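You operate a simulated robot arm through the tools that you are given. There is no shell and no other tool.

You are at the controls of a simulated robot arm. One attempt, no reset.

## Task
Centre the grip on the jig's wire, lock it and tap its pin home.
Fine: free the lock first; put the mallet back. Set down upright: mallet.

It is judged by the outcome, as a careful person would: the job done as asked, and still so three seconds after it is handed in. It fails if anything else is knocked over, pushed out of place, dropped, spilled or broken.

## Robot
A 7-joint arm with a two-finger parallel gripper, fixed in place. Base frame: the origin is at the foot of the arm, x ahead of it, y to its left, z up. Lengths are in m, angles in rad, forces in N, time in s.
Its first joint turns from -2.897 to 2.897 rad. Payload 1.57 kg.
The tool frame sits at the grasp point between the pads (the TCP): z along the fingers, y along the line on which they close. The tips reach 0.03 m beyond it. Largest opening 0.08 m; finger width 0.017, thickness 0.012; the body of the gripper, 0.04 by 0.082 m, starts 0.08 m behind the TCP.
Orientation is told as [roll, pitch, yaw] about the base's x, y, z axes, in that order, counted from this pose: with the fingers straight down and closing along the base's y, the tool's x points along the base's -x, its y along +y and its z along -z.

## Interface
- The arm moves only by the tool arm_command. Its argument "plan" is one flat list of numbers, 7 for each row, row after row: the shift along the tool's x, y, z in units of 250 mm (1.0 is 250 mm), then the turn, a rotation vector about the tool's x, y, z in units of 45 degrees (1.0 is 45 degrees), then the closure, from 0 (fully open) to 1 (shut). In form: [tx, ty, tz, rx, ry, rz, grip, tx, ty, tz, rx, ry, rz, grip, ...]. A call has 1 to 20 rows; each row is the pose to reach, as a shift and turn from the pose commanded when the call began, along the tool's axes at that moment. A call with a number of a shift or a turn outside -1 to 1 is refused whole. A row lasts 0.2 s, in which the tool goes at most 0.05 m and 0.15 rad; a call with a longer step from one row to the next is refused whole, and so is a gripper value outside its range. Where a pose cannot be reached the arm comes as near as it can. A force on the tool above 40 N (or 10 N above the force at the start of the call, whichever is more), or a blocked arm, ends the call early, and 0.2 s more pass. The fingers move at their own pace (about 0.153 m/s each) and stop on an object; they squeeze with about 22 N. The grip force told is the motor's: it shows also when the fingers shut on nothing. Time passes only in rows, and 0.2 s behind the last, so rows that repeat a pose let the fingers close. It gives the time, the measured TCP pose, the force on the tool (base axes), the opening and the grip force at its end, in the units of the frame above (readings bear some noise), with the torque about the TCP (base axes, N m) and any sound that the robot's microphone picked up, and new pictures: "show" is both (left out), scene, wrist or none.
- Cameras (640 x 400 px; columns grow to the right, rows downward): "scene" is fixed at [0.3983, 0.5014, 1.8921]; the picture's right is [-0.75, -0.66, 0.00], its down [-0.50, 0.56, -0.66] and it looks along [0.44, -0.50, -0.75] (base axes); focal length 337 px, centre (320, 200). "wrist" rides on the gripper at [0.072, -0.007, -0.122] in the tool frame; the picture's right is [0.09, 1.00, 0.00], its down [-0.84, 0.08, -0.54] and it looks along [-0.54, 0.05, 0.84] (tool axes); focal length 238 px, centre (320, 200). There is no depth. A picture from a camera that has moved, and an enlarged one, comes with that camera's place and axes in the base frame and with its lens.
- zoom(camera, box): a new picture of the part [left, top, right, bottom] of that camera's present view, enlarged. It takes no simulated time.
- finish_job(): hands the job in; it is judged then, once.

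Nothing tells you positions but the pictures and the camera data. Unless the task says otherwise, let go and move clear before handing in.

The tools are called after "Request:" as a command line: name --argument value ..., lists and objects as JSON in quotes. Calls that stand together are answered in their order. arm_command: Moves the arm, as the interface text tells. Its arguments: {"type":"object","properties":{"plan":{"type":"array","items":{"type":"number"}},"show":{"type":"string","enum":["both","scene","wrist","none"]}},"required":["plan"]} The other tools are called the same way: zoom (camera, box) takes an enlarged picture of a part of a camera's view; finish_job () hands the job in.

At the start:

```text
t: 0.0
eef_pos: [0.5201, 0.0138, 1.5485]
ee_rot: [-0.002, 0.0, 0.001]
force: [0.3, -0.4, 0.8]
moment: [-0.01, 0.01, 0.03]
opening: 0.0801
finger_force: 0.1
```

scene: 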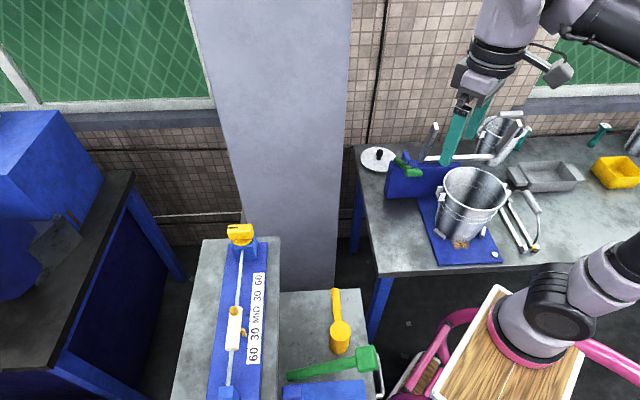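
wrist: 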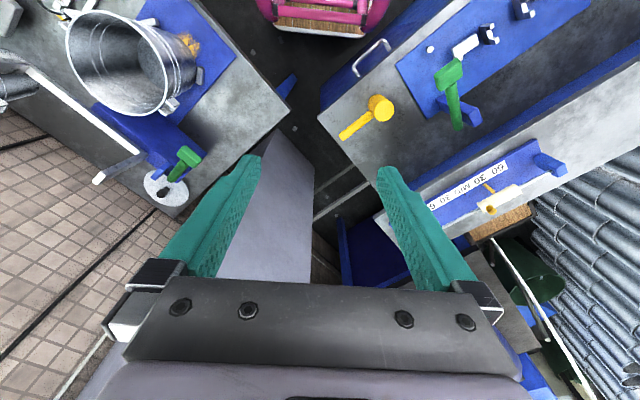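

I see a jig (blue board with a wire, a white grip, a yellow pin or lock and a scale reading "60 30 MID 30 60") on a table to the left, and a yellow mallet and a green clamp or lever near it. I'll zoom in before moving anything.

Request:
zoom --camera "scene" --box '[170, 210, 390, 400]'

Request:
zoom --camera "wrist" --box '[320, 0, 640, 300]'

Request:
zoom --camera "scene" --box '[200, 210, 300, 400]'

```text
2.11 times, centred on (280, 305) of scene
camera zoom: at [0.3983, 0.5014, 1.8921], right [-0.75, -0.66, 0.0], down [-0.5, 0.56, -0.66], along [0.44, -0.5, -0.75], focal length 710 px, centre (404, -21)
```

zoom: 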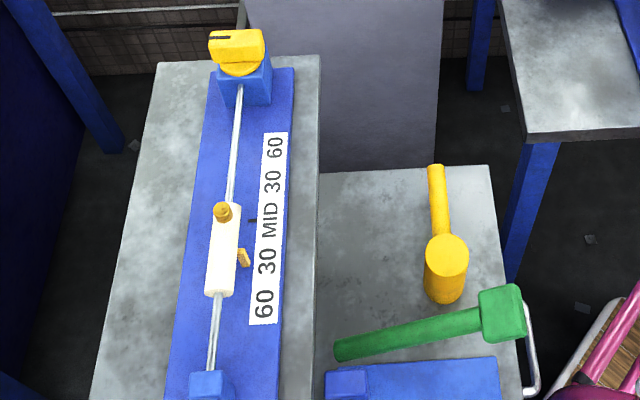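

```text
1.33 times, centred on (480, 150) of wrist
camera zoom: at [0.4462, 0.0076, 1.6706], right [-0.09, 1.0, 0.0], down [0.84, 0.08, 0.54], along [0.54, 0.05, -0.84], focal length 318 px, centre (107, 267)
```

zoom: 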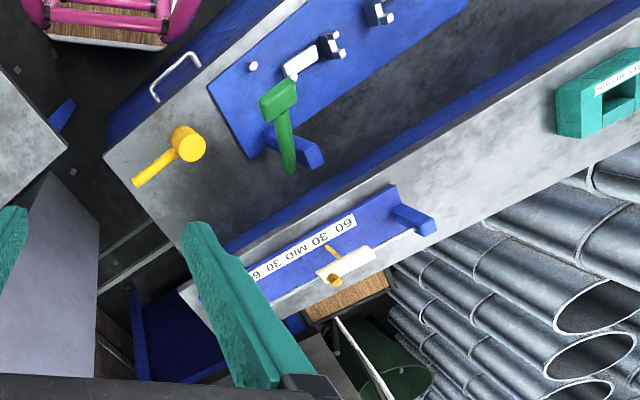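

```text
2.11 times, centred on (250, 305) of scene
camera zoom: at [0.3983, 0.5014, 1.8921], right [-0.75, -0.66, 0.0], down [-0.5, 0.56, -0.66], along [0.44, -0.5, -0.75], focal length 710 px, centre (467, -21)
```

zoom: 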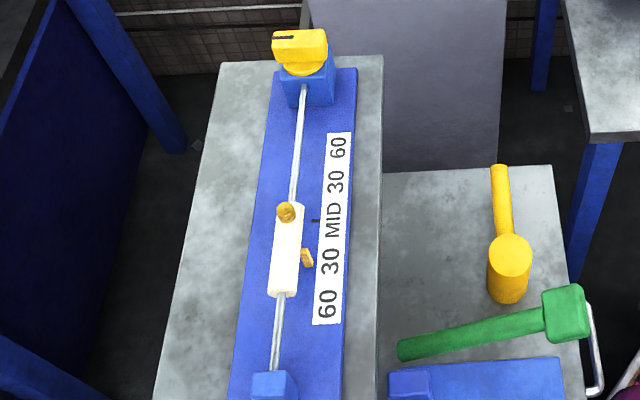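

The jig sits on a raised shelf at about (0.69, 0.37, 1.19), with its wire running diagonally at roughly -45° in the base frame. The mallet stands on its head on a lower bench at about (0.58, 0.20). I'll move the wrist camera over the jig, staying high, for a closer look.

Request:
arm_command --plan '[-0.04, 0.16, 0, 0, 0, 0.1667, 0, -0.08, 0.32, 0, 0, 0, 0.3333, 0, -0.12, 0.48, 0, 0, 0, 0.5, 0, -0.16, 0.64, 0, 0, 0, 0.6667, 0, -0.2, 0.8, 0, 0, 0, 0.8333, 0, -0.24, 0.96, 0, 0, 0, 1.0, 0]' --show "both"

```text
t: 1.4
eef_pos: [0.5785, 0.2533, 1.5461]
ee_rot: [0.0, 0.001, -0.789]
force: [-0.5, -0.5, 0.8]
moment: [0.08, -0.03, 0.0]
opening: 0.08
finger_force: 0.1
camera wrist: at [0.5219, 0.3, 1.6696], right [0.64, 0.77, 0.0], down [0.64, -0.54, 0.54], along [0.42, -0.35, -0.84], focal length 238 px, centre (320, 200)
```

scene: 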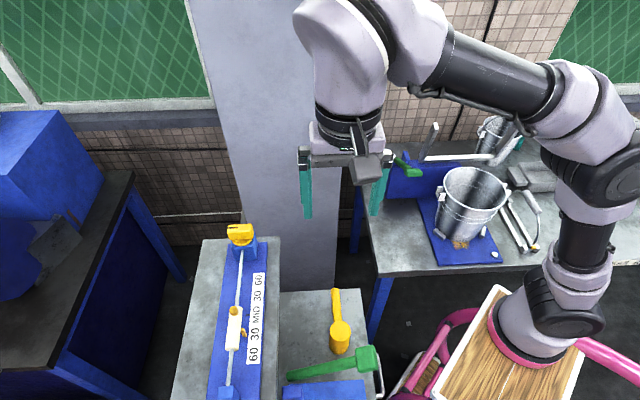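
wrist: 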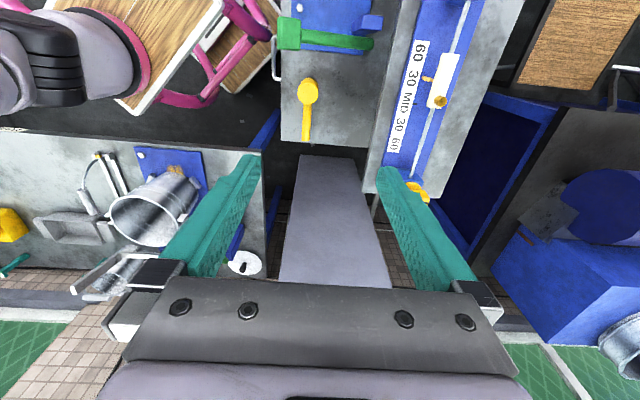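

The jig is now clear in the wrist view. I'll shift toward it and lower the camera for detail, keeping the fingers well above everything.

Request:
arm_command --plan '[0.08, 0.1, 0.09, 0, 0, 0, 0, 0.16, 0.2, 0.18, 0, 0, 0, 0, 0.24, 0.3, 0.27, 0, 0, 0, 0, 0.32, 0.4, 0.36, 0, 0, 0, 0, 0.4, 0.5, 0.45, 0, 0, 0, 0, 0.48, 0.6, 0.54, 0, 0, 0, 0]' --show "wrist"

Request:
zoom --camera "wrist" --box '[220, 0, 480, 180]'

```text
t: 2.8
eef_pos: [0.6039, 0.4469, 1.4123]
ee_rot: [0.002, 0.003, -0.785]
force: [-0.4, -0.9, 1.1]
moment: [0.04, -0.03, 0.0]
opening: 0.0802
finger_force: 0.1
camera wrist: at [0.5461, 0.4925, 1.5355], right [0.64, 0.77, 0.0], down [0.65, -0.54, 0.54], along [0.42, -0.34, -0.84], focal length 238 px, centre (320, 200)
```

wrist: 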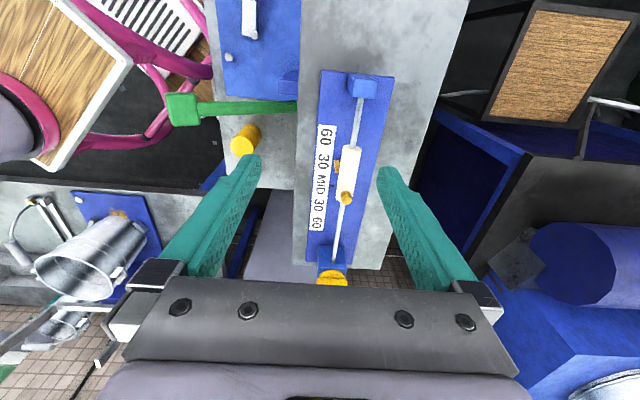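

```text
2.22 times, centred on (350, 90) of wrist
camera zoom: at [0.5461, 0.4925, 1.5355], right [0.64, 0.77, 0.0], down [0.65, -0.54, 0.54], along [0.42, -0.34, -0.84], focal length 530 px, centre (253, 444)
```

zoom: 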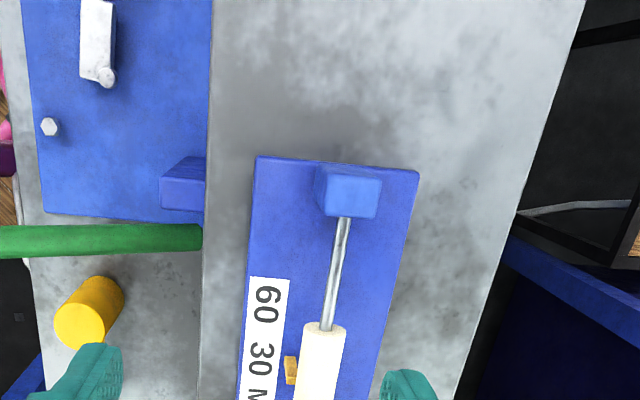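

Request:
zoom --camera "wrist" --box '[290, 120, 410, 200]'

Request:
zoom --camera "wrist" --box '[280, 200, 400, 290]'

Request:
zoom --camera "scene" --box '[210, 215, 280, 260]'

Request:
zoom --camera "scene" --box '[205, 290, 285, 360]'

```text
5.00 times, centred on (350, 160) of wrist
camera zoom: at [0.5461, 0.4925, 1.5355], right [0.64, 0.77, 0.0], down [0.65, -0.54, 0.54], along [0.42, -0.34, -0.84], focal length 1192 px, centre (170, 400)
```

zoom: 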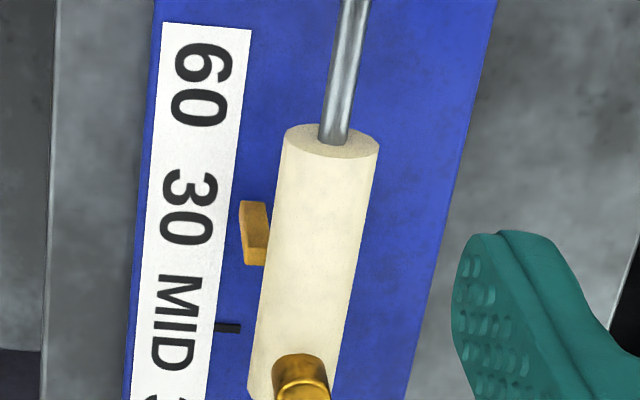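

```text
4.44 times, centred on (340, 245) of wrist
camera zoom: at [0.5461, 0.4925, 1.5355], right [0.64, 0.77, 0.0], down [0.65, -0.54, 0.54], along [0.42, -0.34, -0.84], focal length 1059 px, centre (231, 0)
```

zoom: 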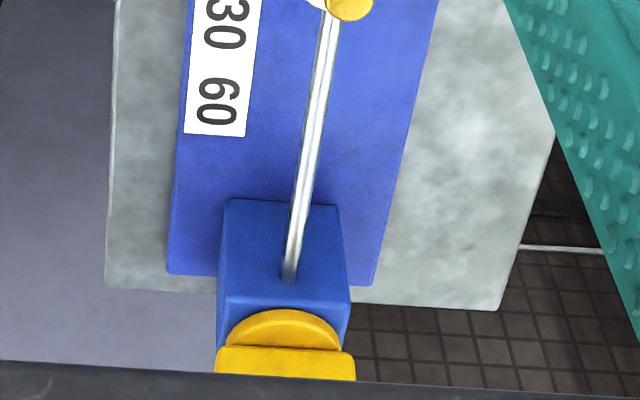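

```text
8.89 times, centred on (245, 238) of scene
camera zoom: at [0.3983, 0.5014, 1.8921], right [-0.75, -0.66, 0.0], down [-0.5, 0.56, -0.66], along [0.44, -0.5, -0.75], focal length 2996 px, centre (987, -133)
```

zoom: 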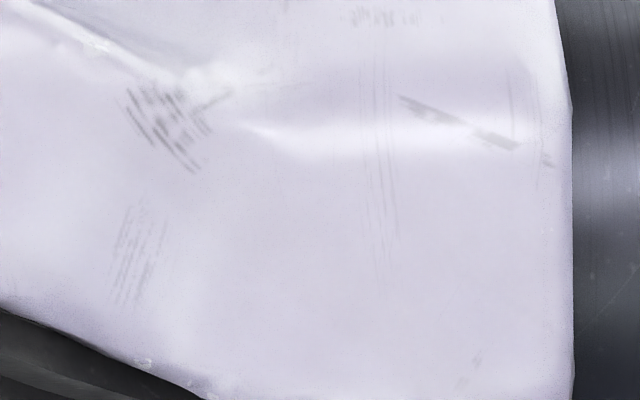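

```text
5.71 times, centred on (245, 325) of scene
camera zoom: at [0.3983, 0.5014, 1.8921], right [-0.75, -0.66, 0.0], down [-0.5, 0.56, -0.66], along [0.44, -0.5, -0.75], focal length 1926 px, centre (749, -514)
```

zoom: 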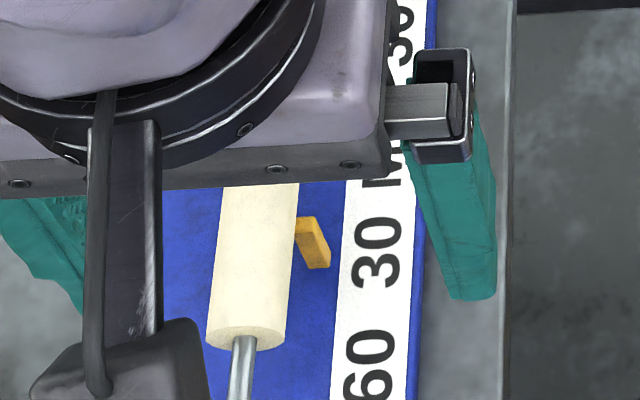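

The grip is a wooden sleeve with a yellow pointer on its side toward the scale, and it reads about 25 short of MID on the near side. A yellow pin stands proud on its far end. A yellow turn-knob sits on the far post and is likely the lock. I'll move forward to look at the knob and pin up close.

Request:
arm_command --plan '[-0.15, 0, 0, 0, 0, 0, 0, -0.3, 0, 0, 0, 0, 0, 0, -0.45, 0, 0, 0, 0, 0, 0, -0.6, 0, 0, 0, 0, 0, 0]' --show "wrist"

Request:
zoom --camera "wrist" --box '[260, 60, 420, 160]'

Request:
zoom --camera "wrist" --box '[260, 140, 420, 240]'

```text
t: 3.8
eef_pos: [0.7072, 0.3388, 1.4106]
ee_rot: [-0.001, 0.003, -0.783]
force: [0.4, 0.6, -0.3]
moment: [-0.07, -0.04, -0.02]
opening: 0.08
finger_force: 0.1
camera wrist: at [0.6491, 0.3843, 1.5328], right [0.64, 0.77, 0.0], down [0.65, -0.54, 0.54], along [0.42, -0.35, -0.84], focal length 238 px, centre (320, 200)
```

wrist: 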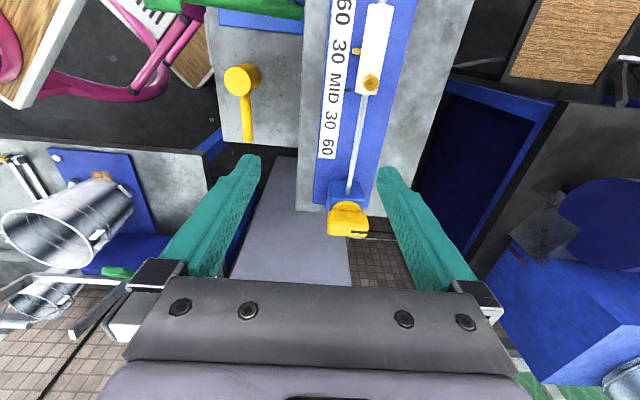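

```text
4.00 times, centred on (340, 110) of wrist
camera zoom: at [0.6491, 0.3843, 1.5328], right [0.64, 0.77, 0.0], down [0.65, -0.54, 0.54], along [0.42, -0.35, -0.84], focal length 953 px, centre (240, 560)
```

zoom: 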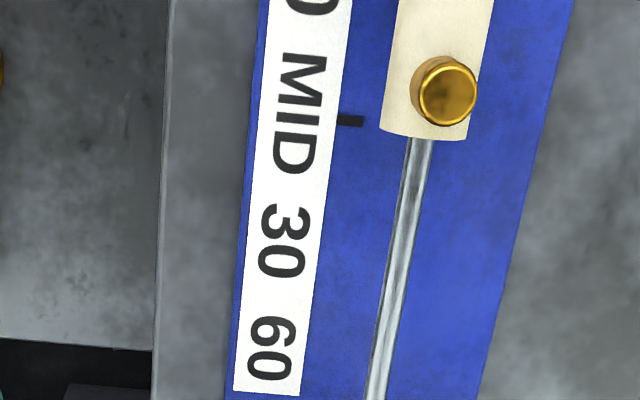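

```text
4.00 times, centred on (340, 190) of wrist
camera zoom: at [0.6491, 0.3843, 1.5328], right [0.64, 0.77, 0.0], down [0.65, -0.54, 0.54], along [0.42, -0.35, -0.84], focal length 953 px, centre (240, 240)
```

zoom: 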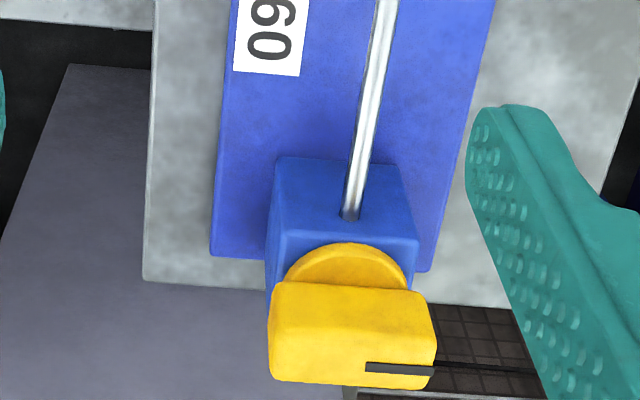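

The knob is a bar on a disc on top of the far post, lying across the wire with a black index line at one end. I'll zoom in for state marks and on the pin.

Request:
zoom --camera "wrist" --box '[320, 170, 384, 245]'

Request:
zoom --camera "scene" --box '[205, 215, 285, 265]'

Request:
zoom --camera "wrist" --box '[340, 50, 400, 100]'

Request:
zoom --camera "scene" --box '[280, 280, 400, 400]'

```text
5.33 times, centred on (352, 208) of wrist
camera zoom: at [0.6491, 0.3843, 1.5328], right [0.64, 0.77, 0.0], down [0.65, -0.54, 0.54], along [0.42, -0.35, -0.84], focal length 1271 px, centre (149, 160)
```

zoom: 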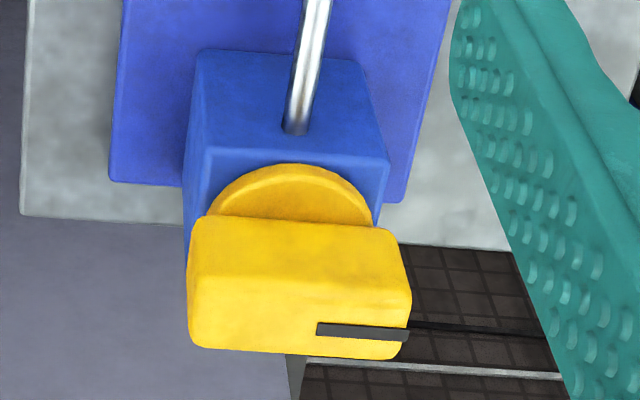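

```text
8.00 times, centred on (245, 240) of scene
camera zoom: at [0.3983, 0.5014, 1.8921], right [-0.75, -0.66, 0.0], down [-0.5, 0.56, -0.66], along [0.44, -0.5, -0.75], focal length 2697 px, centre (920, -120)
```

zoom: 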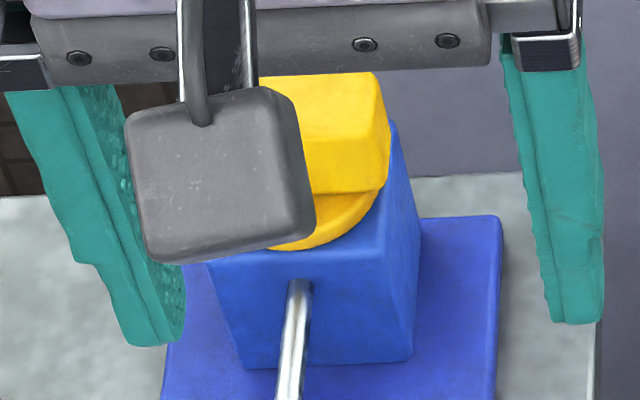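

```text
8.00 times, centred on (370, 75) of wrist
camera zoom: at [0.6491, 0.3843, 1.5328], right [0.64, 0.77, 0.0], down [0.65, -0.54, 0.54], along [0.42, -0.35, -0.84], focal length 1907 px, centre (-80, 1200)
```

zoom: 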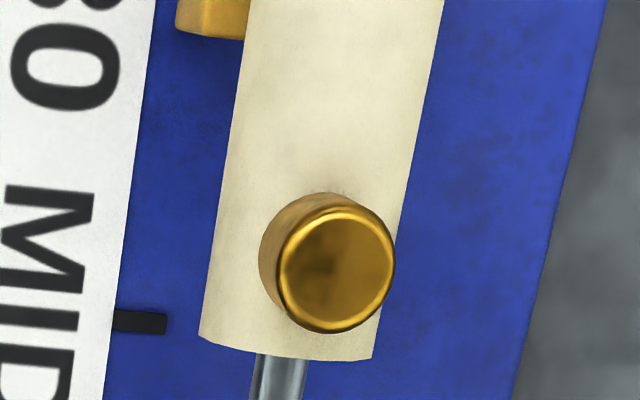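

```text
3.33 times, centred on (340, 340) of scene
camera zoom: at [0.3983, 0.5014, 1.8921], right [-0.75, -0.66, 0.0], down [-0.5, 0.56, -0.66], along [0.44, -0.5, -0.75], focal length 1124 px, centre (253, -267)
```

zoom: 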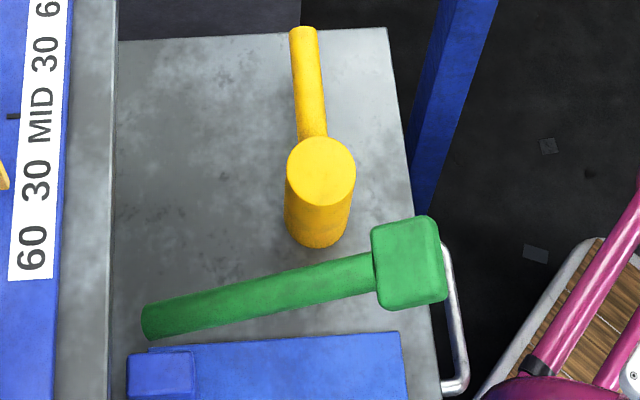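

Triangulating the two wrist views gives these estimates:
- The wire runs along (0.707, -0.707) at z≈1.225, and the board top is at z≈1.184.
- The MID tick is at about (0.710, 0.382).
- The grip centre is about 44 mm short of MID.
- The knob axis is at about (0.834, 0.279), with its top near z≈1.28.

Next I'll turn the tool to straddle the knob bar, which also gives me a view from the other side.

Request:
arm_command --plan '[-0.045, 0.015, 0, 0, 0, -0.1667, 0, -0.09, 0.03, 0, 0, 0, -0.3333, 0, -0.135, 0.045, 0, 0, 0, -0.5, 0, -0.18, 0.06, 0, 0, 0, -0.6667, 0, -0.225, 0.075, 0, 0, 0, -0.8333, 0, -0.27, 0.09, 0, 0, 0, -1.0, 0]' --show "wrist"

```text
t: 5.2
eef_pos: [0.7685, 0.3069, 1.4117]
ee_rot: [0.0, -0.001, 0.004]
force: [-0.4, 0.1, -0.1]
moment: [-0.01, -0.02, -0.02]
opening: 0.08
finger_force: 0.1
camera wrist: at [0.695, 0.3, 1.5342], right [-0.09, 1.0, 0.0], down [0.84, 0.08, 0.54], along [0.54, 0.05, -0.84], focal length 238 px, centre (320, 200)
```

wrist: 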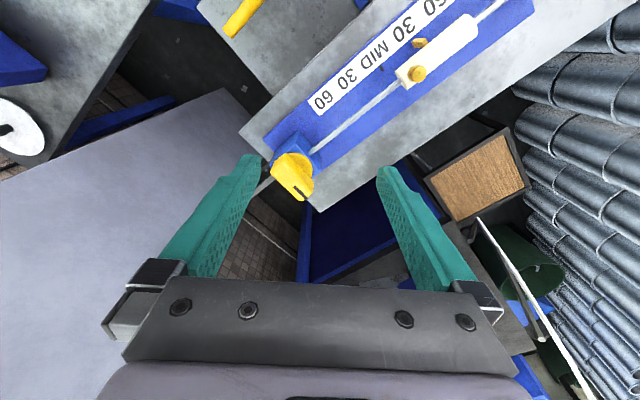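

The view at yaw 0 agrees with my estimates. I'll turn another 45° and hover directly above the knob to check alignment before going down.

Request:
arm_command --plan '[-0.043, -0.018, 0.02, 0, 0, -0.1667, 0, -0.087, -0.036, 0.04, 0, 0, -0.3333, 0, -0.13, -0.055, 0.06, 0, 0, -0.5, 0, -0.173, -0.073, 0.08, 0, 0, -0.6667, 0, -0.217, -0.092, 0.1, 0, 0, -0.8333, 0, -0.26, -0.11, 0.12, 0, 0, -1.0, 0]' --show "both"

Request:
zoom --camera "wrist" --box '[240, 80, 400, 200]'

Request:
zoom --camera "scene" --box '[200, 180, 300, 260]'

```text
t: 6.6
eef_pos: [0.7842, 0.3359, 1.3938]
ee_rot: [0.006, -0.039, 0.739]
force: [-0.4, 0.3, -0.3]
moment: [-0.06, -0.01, 0.05]
opening: 0.0799
finger_force: 0.0
out of reach, approached as far as the arm can: row 4, 5, 6
camera wrist: at [0.7309, 0.2787, 1.5124], right [-0.74, 0.67, 0.0], down [0.55, 0.6, 0.58], along [0.39, 0.43, -0.82], focal length 238 px, centre (320, 200)
```

scene: 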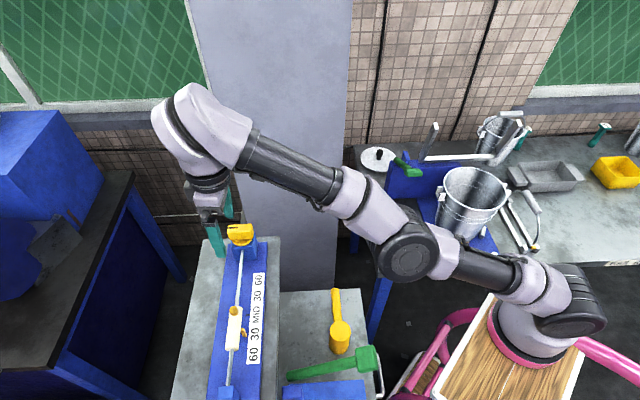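
wrist: 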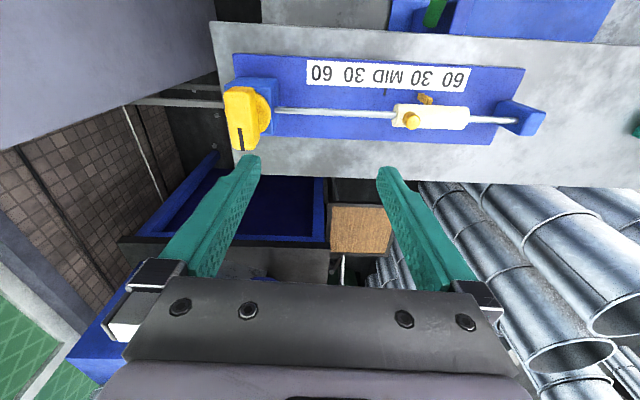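

```text
3.33 times, centred on (320, 140) of wrist
camera zoom: at [0.7309, 0.2787, 1.5124], right [-0.74, 0.67, 0.0], down [0.55, 0.6, 0.58], along [0.39, 0.43, -0.82], focal length 794 px, centre (320, 400)
```

zoom: 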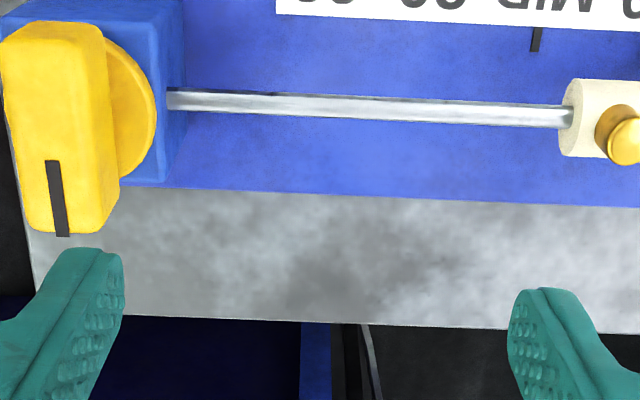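

```text
5.00 times, centred on (250, 220) of scene
camera zoom: at [0.3983, 0.5014, 1.8921], right [-0.75, -0.66, 0.0], down [-0.5, 0.56, -0.66], along [0.44, -0.5, -0.75], focal length 1686 px, centre (670, 100)
```

zoom: 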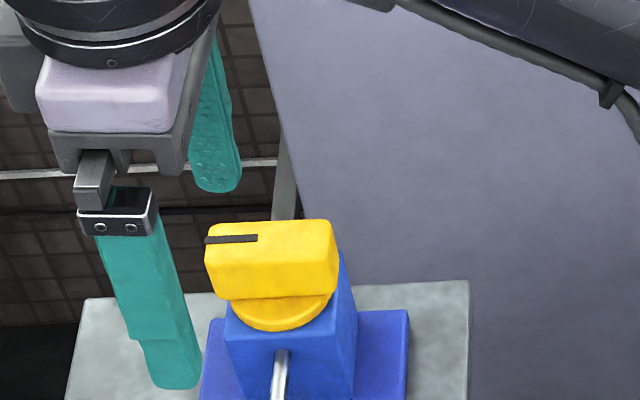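

The arm hit its reach limit at that height, so it stopped short with the tool at radius ~0.85. The knob should be reachable lower down, so I'll back off to the robot's side of it and slide in sideways at grasp height with the fingers straddling the bar.

Request:
arm_command --plan '[0.1, 0, 0, 0, 0, 0, 0, 0.2, 0, 0, 0, 0, 0, 0, 0.3, 0, 0, 0, 0, 0, 0, 0.4, 0, 0, 0, 0, 0, 0, 0.4, 0, 0, 0, 0, 0, 0]' --show "both"

```text
t: 7.8
eef_pos: [0.7138, 0.2666, 1.3886]
ee_rot: [0.005, -0.041, 0.74]
force: [0.2, 0.9, -0.7]
moment: [-0.12, 0.02, -0.01]
opening: 0.0801
finger_force: 0.1
out of reach, approached as far as the arm can: row 1, 2
camera wrist: at [0.6598, 0.2086, 1.509], right [-0.74, 0.67, 0.0], down [0.55, 0.6, 0.58], along [0.39, 0.43, -0.82], focal length 238 px, centre (320, 200)
```

scene: 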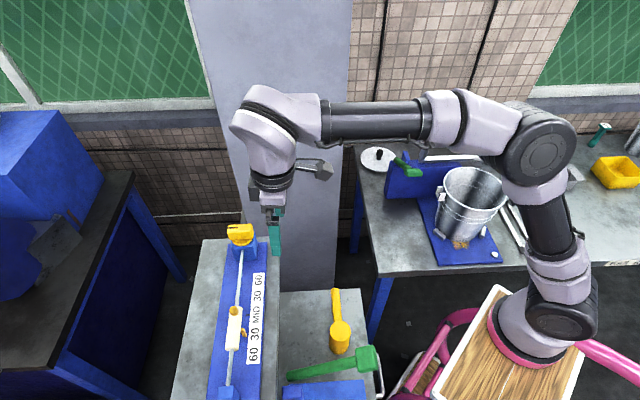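
wrist: 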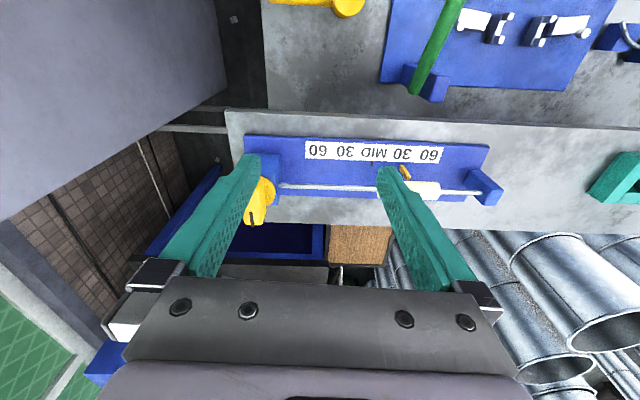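

The shift was measured from the pose the arm actually reached, which left a small tilt. I'll level the tool, set the yaw to 45°, and line up beside the knob on the robot's side.

Request:
arm_command --plan '[-0.012, -0.1, 0.04, 0.0021, 0.0174, -0.0191, 0, -0.024, -0.2, 0.08, 0.0043, 0.0348, -0.0382, 0, -0.0356, -0.3008, 0.1216, 0.0064, 0.0522, -0.0573, 0, -0.0356, -0.3008, 0.1216, 0.0064, 0.0522, -0.0573, 0]' --show "wrist"

Request:
zoom --camera "wrist" --box '[240, 100, 400, 220]'

```text
t: 8.8
eef_pos: [0.7732, 0.2176, 1.3595]
ee_rot: [-0.001, 0.001, 0.785]
force: [-0.6, 0.5, 0.1]
moment: [-0.01, 0.01, 0.0]
opening: 0.0801
finger_force: 0.1
camera wrist: at [0.7246, 0.1631, 1.4822], right [-0.77, 0.64, 0.0], down [0.54, 0.65, 0.54], along [0.35, 0.41, -0.84], focal length 238 px, centre (320, 200)
```

wrist: 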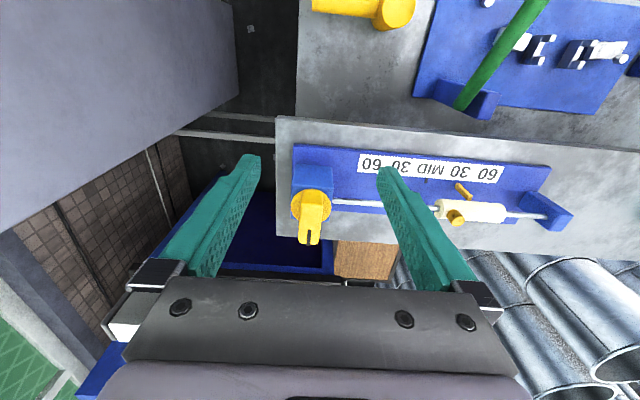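

```text
3.33 times, centred on (320, 160) of wrist
camera zoom: at [0.7246, 0.1631, 1.4822], right [-0.77, 0.64, 0.0], down [0.54, 0.65, 0.54], along [0.35, 0.41, -0.84], focal length 794 px, centre (320, 333)
```

zoom: 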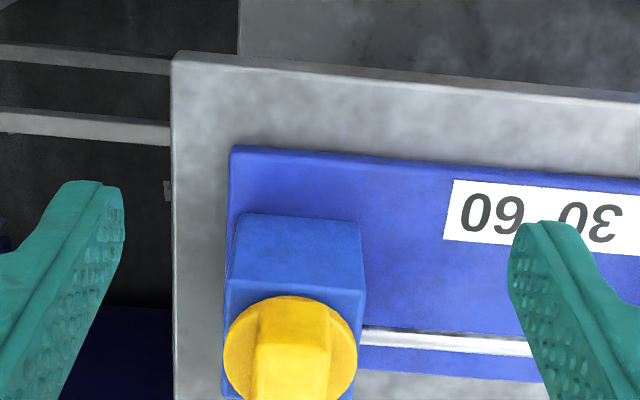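

Request:
zoom --camera "wrist" --box '[272, 160, 352, 255]'

Request:
zoom --camera "scene" --box '[205, 205, 285, 265]'

```text
4.21 times, centred on (312, 208) of wrist
camera zoom: at [0.7246, 0.1631, 1.4822], right [-0.77, 0.64, 0.0], down [0.54, 0.65, 0.54], along [0.35, 0.41, -0.84], focal length 1004 px, centre (354, 168)
```

zoom: 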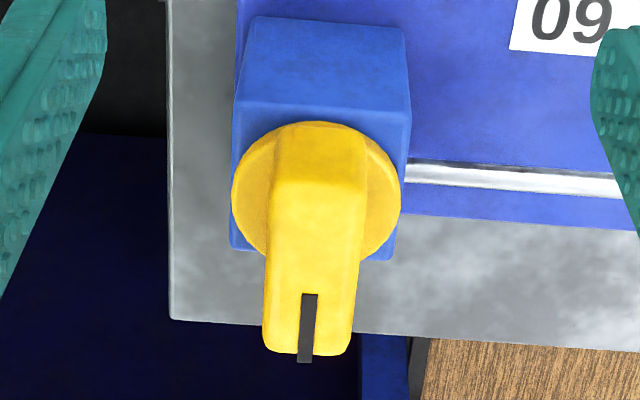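

```text
6.67 times, centred on (245, 235) of scene
camera zoom: at [0.3983, 0.5014, 1.8921], right [-0.75, -0.66, 0.0], down [-0.5, 0.56, -0.66], along [0.44, -0.5, -0.75], focal length 2247 px, centre (820, -33)
```

zoom: 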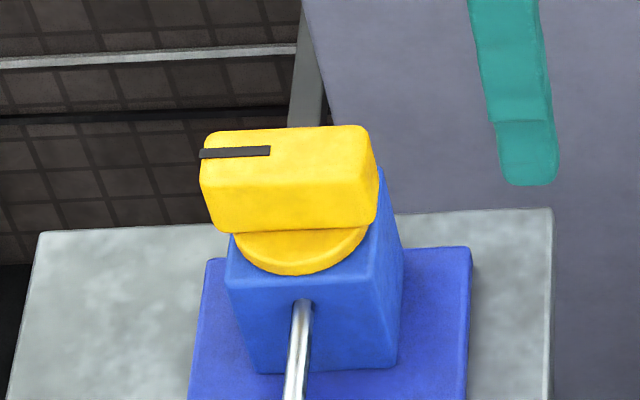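

The knob axis comes out at about (0.835, 0.2795). Its bar is ~24 mm wide and ~54 mm long, from z≈1.253 to 1.283. I'll descend here, clear of everything, then slide in along the bar.

Request:
arm_command --plan '[0, 0, 0.145, 0, 0, 0, 0, 0, 0, 0.29, 0, 0, 0, 0, -0.12, 0, 0.29, 0, 0, 0, 0, -0.24, 0, 0.29, 0, 0, 0, 0, -0.35, 0, 0.29, 0, 0, 0, 0, -0.35, 0, 0.29, 0, 0, 0, 0]' --show "both"

Request:
zoom --camera "wrist" --box '[240, 120, 400, 240]'

Request:
zoom --camera "scene" --box '[205, 195, 285, 265]'

```text
t: 10.2
eef_pos: [0.8323, 0.2819, 1.2857]
ee_rot: [-0.002, 0.003, 0.786]
force: [0.7, -0.4, -0.4]
moment: [-0.01, 0.0, -0.01]
opening: 0.08
finger_force: 0.1
camera wrist: at [0.7846, 0.2274, 1.4079], right [-0.77, 0.64, 0.0], down [0.54, 0.65, 0.54], along [0.35, 0.41, -0.84], focal length 238 px, centre (320, 200)
```

scene: 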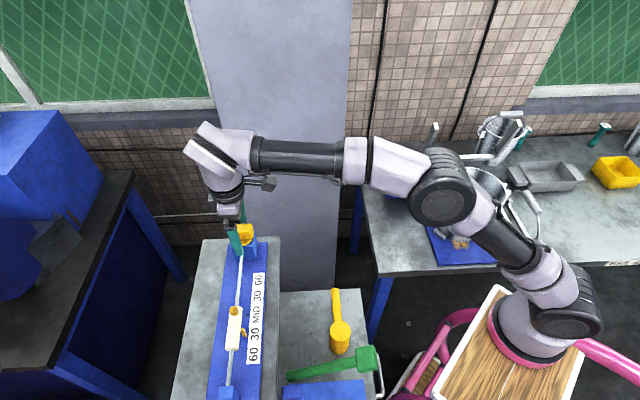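
wrist: 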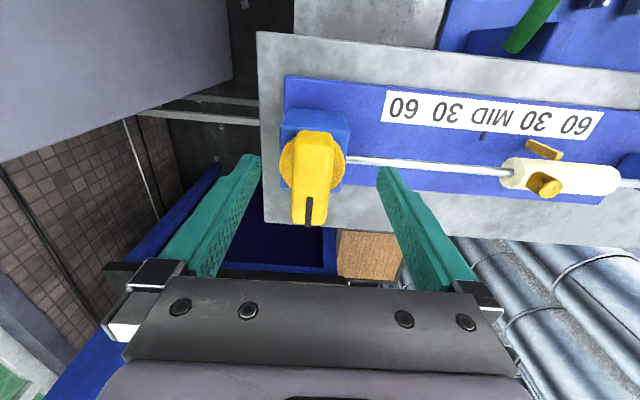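

```text
3.33 times, centred on (320, 180) of wrist
camera zoom: at [0.7846, 0.2274, 1.4079], right [-0.77, 0.64, 0.0], down [0.54, 0.65, 0.54], along [0.35, 0.41, -0.84], focal length 794 px, centre (320, 267)
```

zoom: 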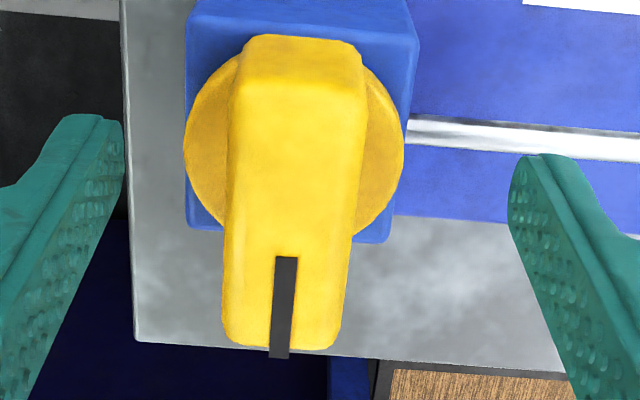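

```text
5.71 times, centred on (245, 230) of scene
camera zoom: at [0.3983, 0.5014, 1.8921], right [-0.75, -0.66, 0.0], down [-0.5, 0.56, -0.66], along [0.44, -0.5, -0.75], focal length 1926 px, centre (749, 29)
```

zoom: 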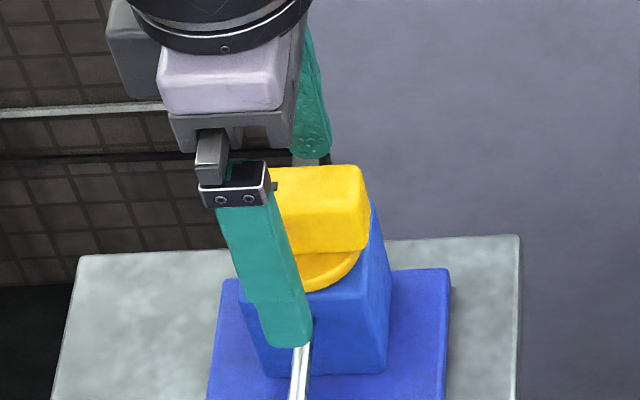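

The fingers straddle the bar, but it sits about 5.5 mm toward +F (away from the wire side) from the pad midline. I'll correct that sideways before closing.

Request:
arm_command --plan '[0, -0.022, 0, 0, 0, 0, 0, 0, -0.022, 0, 0, 0, 0, 0]' --show "wrist"

Request:
zoom --camera "wrist" --box '[240, 120, 400, 240]'

```text
t: 10.8
eef_pos: [0.837, 0.2761, 1.2867]
ee_rot: [-0.003, 0.0, 0.785]
force: [0.0, -0.6, 0.2]
moment: [-0.03, 0.0, -0.02]
opening: 0.0801
finger_force: 0.0
camera wrist: at [0.7891, 0.2223, 1.4087], right [-0.77, 0.64, 0.0], down [0.54, 0.65, 0.54], along [0.35, 0.41, -0.84], focal length 238 px, centre (320, 200)
```

wrist: 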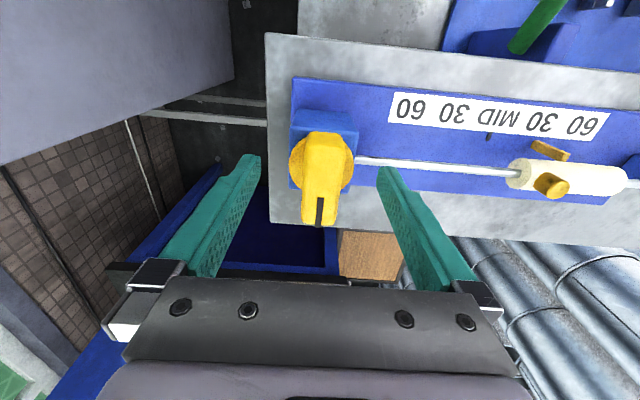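

```text
3.33 times, centred on (320, 180) of wrist
camera zoom: at [0.7891, 0.2223, 1.4087], right [-0.77, 0.64, 0.0], down [0.54, 0.65, 0.54], along [0.35, 0.41, -0.84], focal length 794 px, centre (320, 267)
```

zoom: 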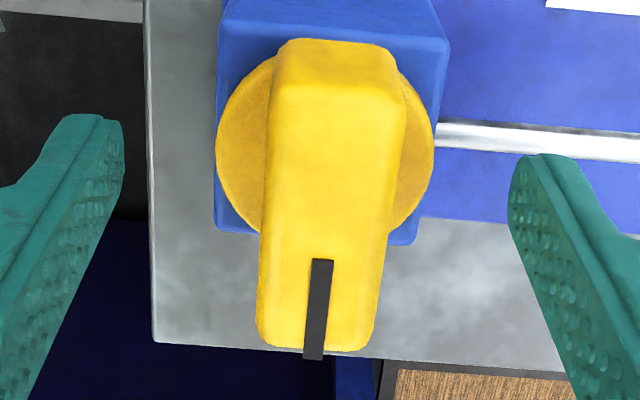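

The bar is now centred between the pads within about 1 mm. I'll close on it.

Request:
arm_command --plan '[0, 0, 0, 0, 0, 0, 0.5, 0, 0, 0, 0, 0, 0, 1, 0, 0, 0, 0, 0, 0, 1, 0, 0, 0, 0, 0, 0, 1]' --show "both"

Request:
zoom --camera "wrist" --box '[240, 120, 400, 240]'

```text
t: 11.8
eef_pos: [0.8369, 0.2772, 1.2861]
ee_rot: [0.001, 0.001, 0.785]
force: [-8.2, 3.7, -2.1]
moment: [0.2, 0.55, 0.01]
opening: 0.0239
finger_force: 36.6
camera wrist: at [0.7884, 0.2231, 1.4087], right [-0.77, 0.64, 0.0], down [0.54, 0.65, 0.54], along [0.35, 0.42, -0.84], focal length 238 px, centre (320, 200)
```

scene: 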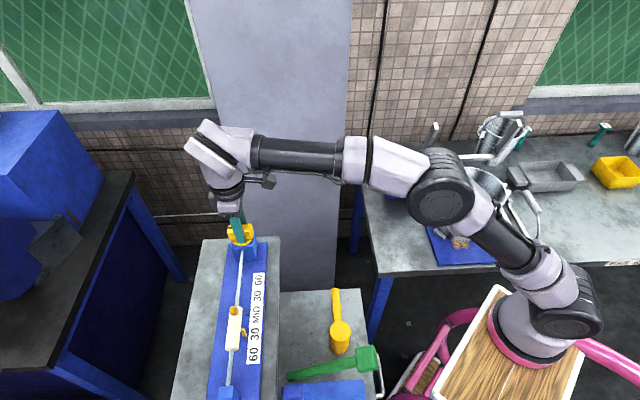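
wrist: 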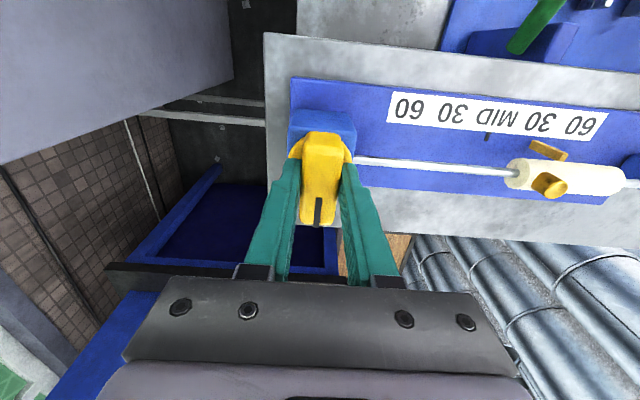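

```text
3.33 times, centred on (320, 180) of wrist
camera zoom: at [0.7884, 0.2231, 1.4087], right [-0.77, 0.64, 0.0], down [0.54, 0.65, 0.54], along [0.35, 0.42, -0.84], focal length 794 px, centre (320, 267)
```

zoom: 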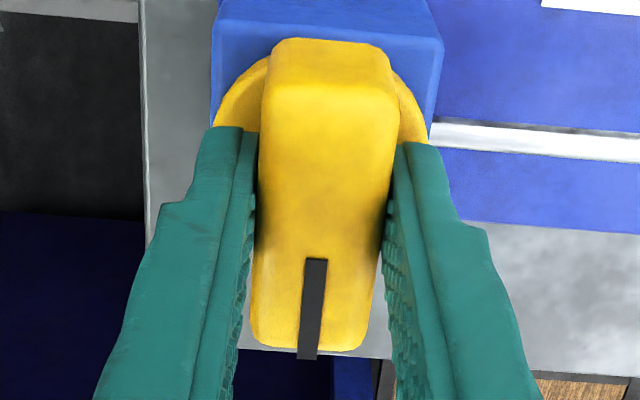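

The bar is held with an opening of 23.9 mm. I'll test the turn gently, a few degrees counter-clockwise seen from above, and check the torque.

Request:
arm_command --plan '[0, 0.004, 0, 0, 0, -0.06, 1, 0, 0.004, 0, 0, 0, -0.12, 1, 0, 0.004, 0, 0, 0, -0.12, 1]' --show "wrist"

Request:
zoom --camera "wrist" --box '[240, 120, 400, 240]'

```text
t: 12.6
eef_pos: [0.837, 0.2776, 1.2869]
ee_rot: [-0.001, 0.002, 0.88]
force: [-6.6, -1.2, -8.4]
moment: [0.68, -0.09, 0.01]
opening: 0.0238
finger_force: 35.8
camera wrist: at [0.794, 0.219, 1.4087], right [-0.83, 0.56, 0.0], down [0.47, 0.7, 0.54], along [0.3, 0.44, -0.84], focal length 238 px, centre (320, 200)
```

wrist: 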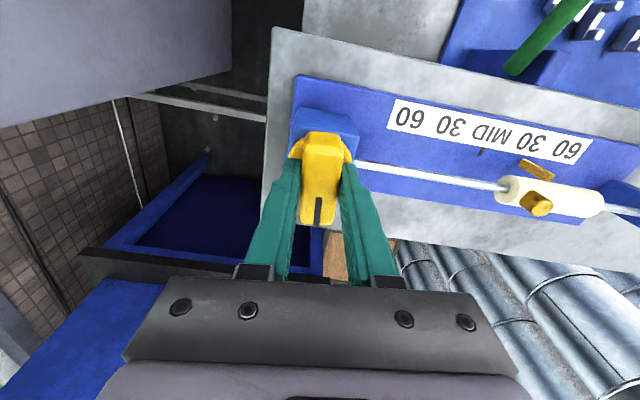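

```text
3.33 times, centred on (320, 180) of wrist
camera zoom: at [0.794, 0.219, 1.4087], right [-0.83, 0.56, 0.0], down [0.47, 0.7, 0.54], along [0.3, 0.44, -0.84], focal length 794 px, centre (320, 267)
```

zoom: 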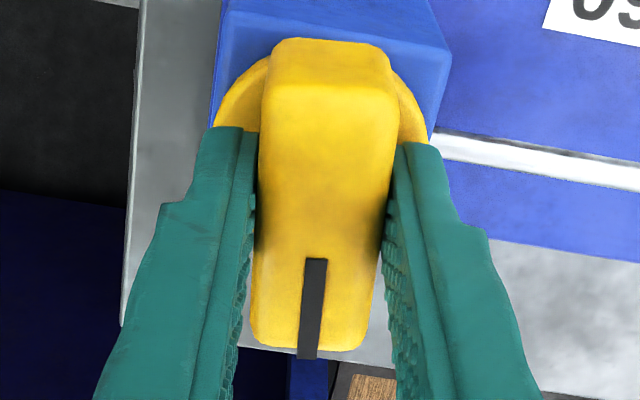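

The knob turns freely counter-clockwise with almost no torque. I'll continue in that direction and watch for a stop or sound.

Request:
arm_command --plan '[0, 0, 0, 0, 0, -0.15, 1, 0, 0, 0, 0, 0, -0.3, 1, 0, 0, 0, 0, 0, -0.45, 1, 0, 0, 0, 0, 0, -0.6, 1, 0, 0, 0, 0, 0, -0.75, 1]' --show "wrist"

```text
t: 13.8
eef_pos: [0.8388, 0.2772, 1.2862]
ee_rot: [0.0, 0.003, 1.469]
force: [-0.7, -3.5, -14.2]
moment: [-0.84, 0.17, 0.01]
opening: 0.024
finger_force: 35.4
camera wrist: at [0.835, 0.2061, 1.4088], right [-1.0, 0.01, 0.0], down [0.01, 0.84, 0.54], along [0.0, 0.54, -0.84], focal length 238 px, centre (320, 200)
```

wrist: 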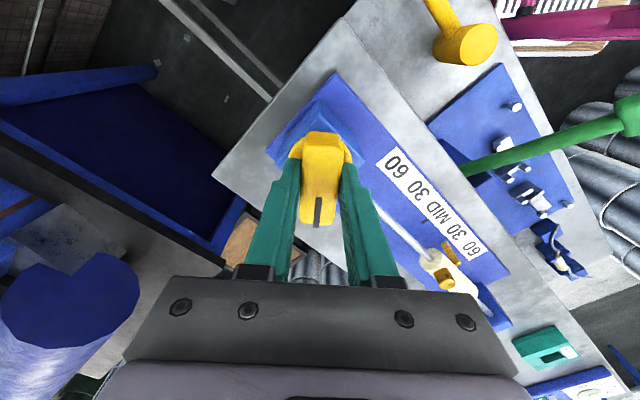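

It has turned about 39° with no resisting torque. I'll continue toward 90°.

Request:
arm_command --plan '[0, 0, 0.002, 0, 0, -0.15, 1, 0, 0, 0.004, 0, 0, -0.3, 1, 0, 0, 0.004, 0, 0, -0.45, 1, 0, 0, 0.004, 0, 0, -0.6, 1]' --show "wrist"

Request:
zoom --camera "wrist" --box '[240, 60, 400, 240]'

```text
t: 14.8
eef_pos: [0.839, 0.2787, 1.2861]
ee_rot: [-0.002, 0.002, 1.941]
force: [15.5, 2.5, -0.9]
moment: [-0.34, 0.0, -0.03]
opening: 0.0238
finger_force: 35.4
camera wrist: at [0.8684, 0.2135, 1.4087], right [-0.89, -0.45, 0.0], down [-0.38, 0.75, 0.54], along [-0.24, 0.48, -0.84], focal length 238 px, centre (320, 200)
```

wrist: 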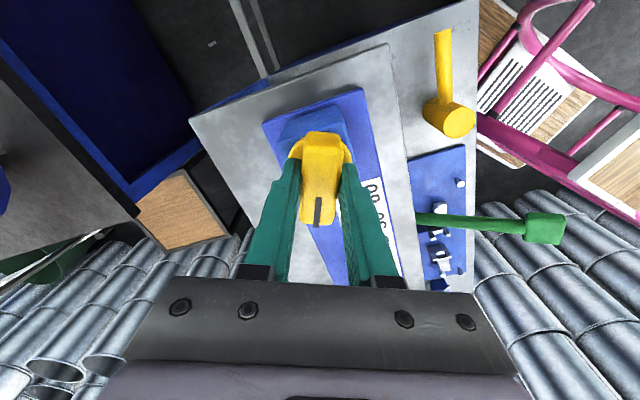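

```text
2.22 times, centred on (320, 150) of wrist
camera zoom: at [0.8684, 0.2135, 1.4087], right [-0.89, -0.45, 0.0], down [-0.38, 0.75, 0.54], along [-0.24, 0.48, -0.84], focal length 530 px, centre (320, 311)
```

zoom: 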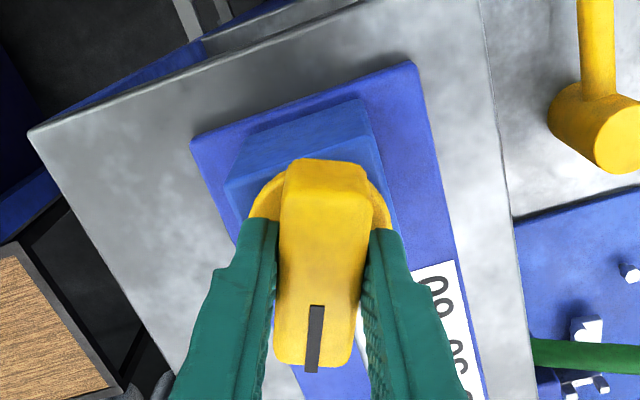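

It's at about 66°, still free, with some side load from a small centring error. I'll relieve that by 2 mm and finish the quarter turn.

Request:
arm_command --plan '[0, -0.008, 0, 0, 0, 0, 1, 0, -0.008, 0, 0, 0, -0.15, 1, 0, -0.008, 0, 0, 0, -0.3, 1, 0, -0.008, 0, 0, 0, -0.45, 1, 0, -0.008, 0, 0, 0, -0.528, 1]' --show "both"

Request:
zoom --camera "wrist" --box '[240, 60, 400, 240]'

```text
t: 16.0
eef_pos: [0.8396, 0.2793, 1.285]
ee_rot: [0.0, 0.001, 2.357]
force: [8.9, -1.4, 12.0]
moment: [0.65, 0.72, -0.02]
opening: 0.0237
finger_force: 36.1
camera wrist: at [0.8924, 0.2324, 1.4087], right [-0.64, -0.77, 0.0], down [-0.65, 0.54, 0.54], along [-0.41, 0.35, -0.84], focal length 238 px, centre (320, 200)
```

scene: 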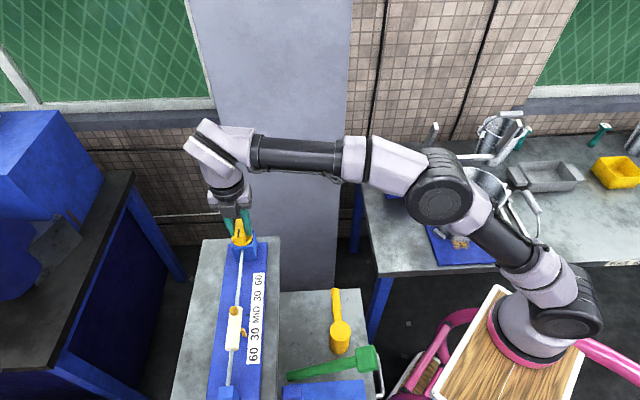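
wrist: 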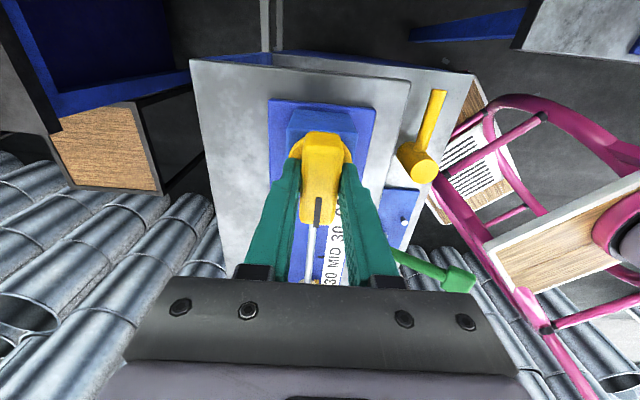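

```text
2.22 times, centred on (320, 150) of wrist
camera zoom: at [0.8924, 0.2324, 1.4087], right [-0.64, -0.77, 0.0], down [-0.65, 0.54, 0.54], along [-0.41, 0.35, -0.84], focal length 530 px, centre (320, 311)
```

zoom: 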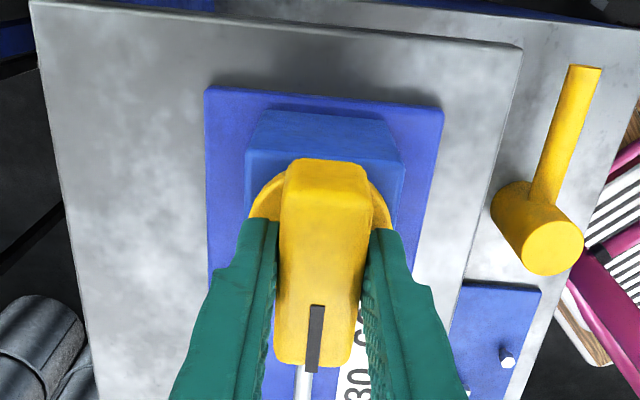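

The knob has turned 90° counter-clockwise, and its index line now points along the wire toward the grip, with no stop felt. I'll release, back off along the bar and check that it stays there.

Request:
arm_command --plan '[0, 0, 0, 0, 0, 0, 0.4, 0, 0, 0, 0, 0, 0, 0, 0, 0, 0, 0, 0, 0, 0, -0.14, 0, 0, 0, 0, 0, 0, -0.28, 0, 0, 0, 0, 0, 0, -0.42, 0, -0.08, 0, 0, 0, 0, -0.52, 0, -0.2, 0, 0, 0, 0]' --show "both"

Request:
zoom --camera "wrist" --box '[240, 40, 400, 240]'

Request:
zoom --camera "scene" --box '[205, 205, 285, 265]'

```text
t: 17.6
eef_pos: [0.749, 0.3689, 1.3339]
ee_rot: [0.003, 0.002, 2.354]
force: [0.8, -0.1, -0.9]
moment: [0.01, 0.03, 0.0]
opening: 0.0802
finger_force: 0.0
camera wrist: at [0.8021, 0.3236, 1.4566], right [-0.64, -0.77, 0.0], down [-0.64, 0.54, 0.54], along [-0.42, 0.35, -0.84], focal length 238 px, centre (320, 200)
```

scene: 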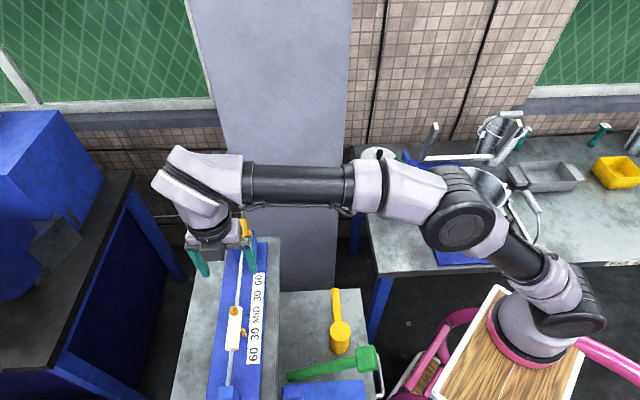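
wrist: 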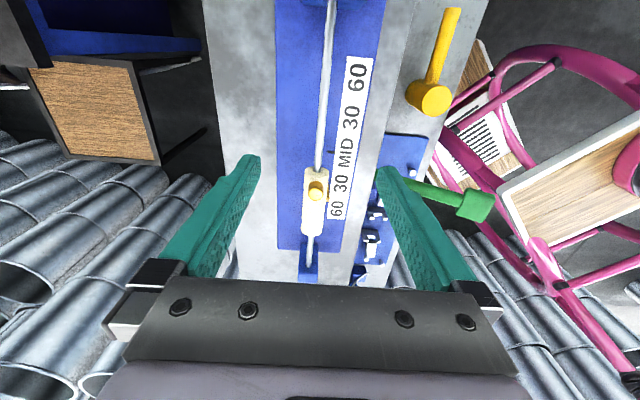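

```text
2.00 times, centred on (320, 140) of wrist
camera zoom: at [0.8021, 0.3236, 1.4566], right [-0.64, -0.77, 0.0], down [-0.64, 0.54, 0.54], along [-0.42, 0.35, -0.84], focal length 477 px, centre (320, 320)
```

zoom: 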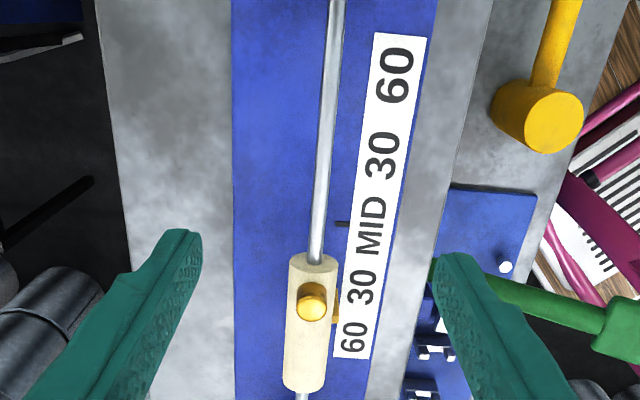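

```text
6.67 times, centred on (245, 235) of scene
camera zoom: at [0.3983, 0.5014, 1.8921], right [-0.75, -0.66, 0.0], down [-0.5, 0.56, -0.66], along [0.44, -0.5, -0.75], focal length 2247 px, centre (820, -33)
```

zoom: 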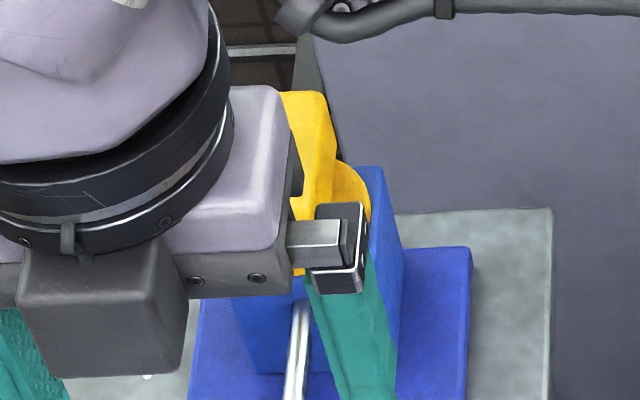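

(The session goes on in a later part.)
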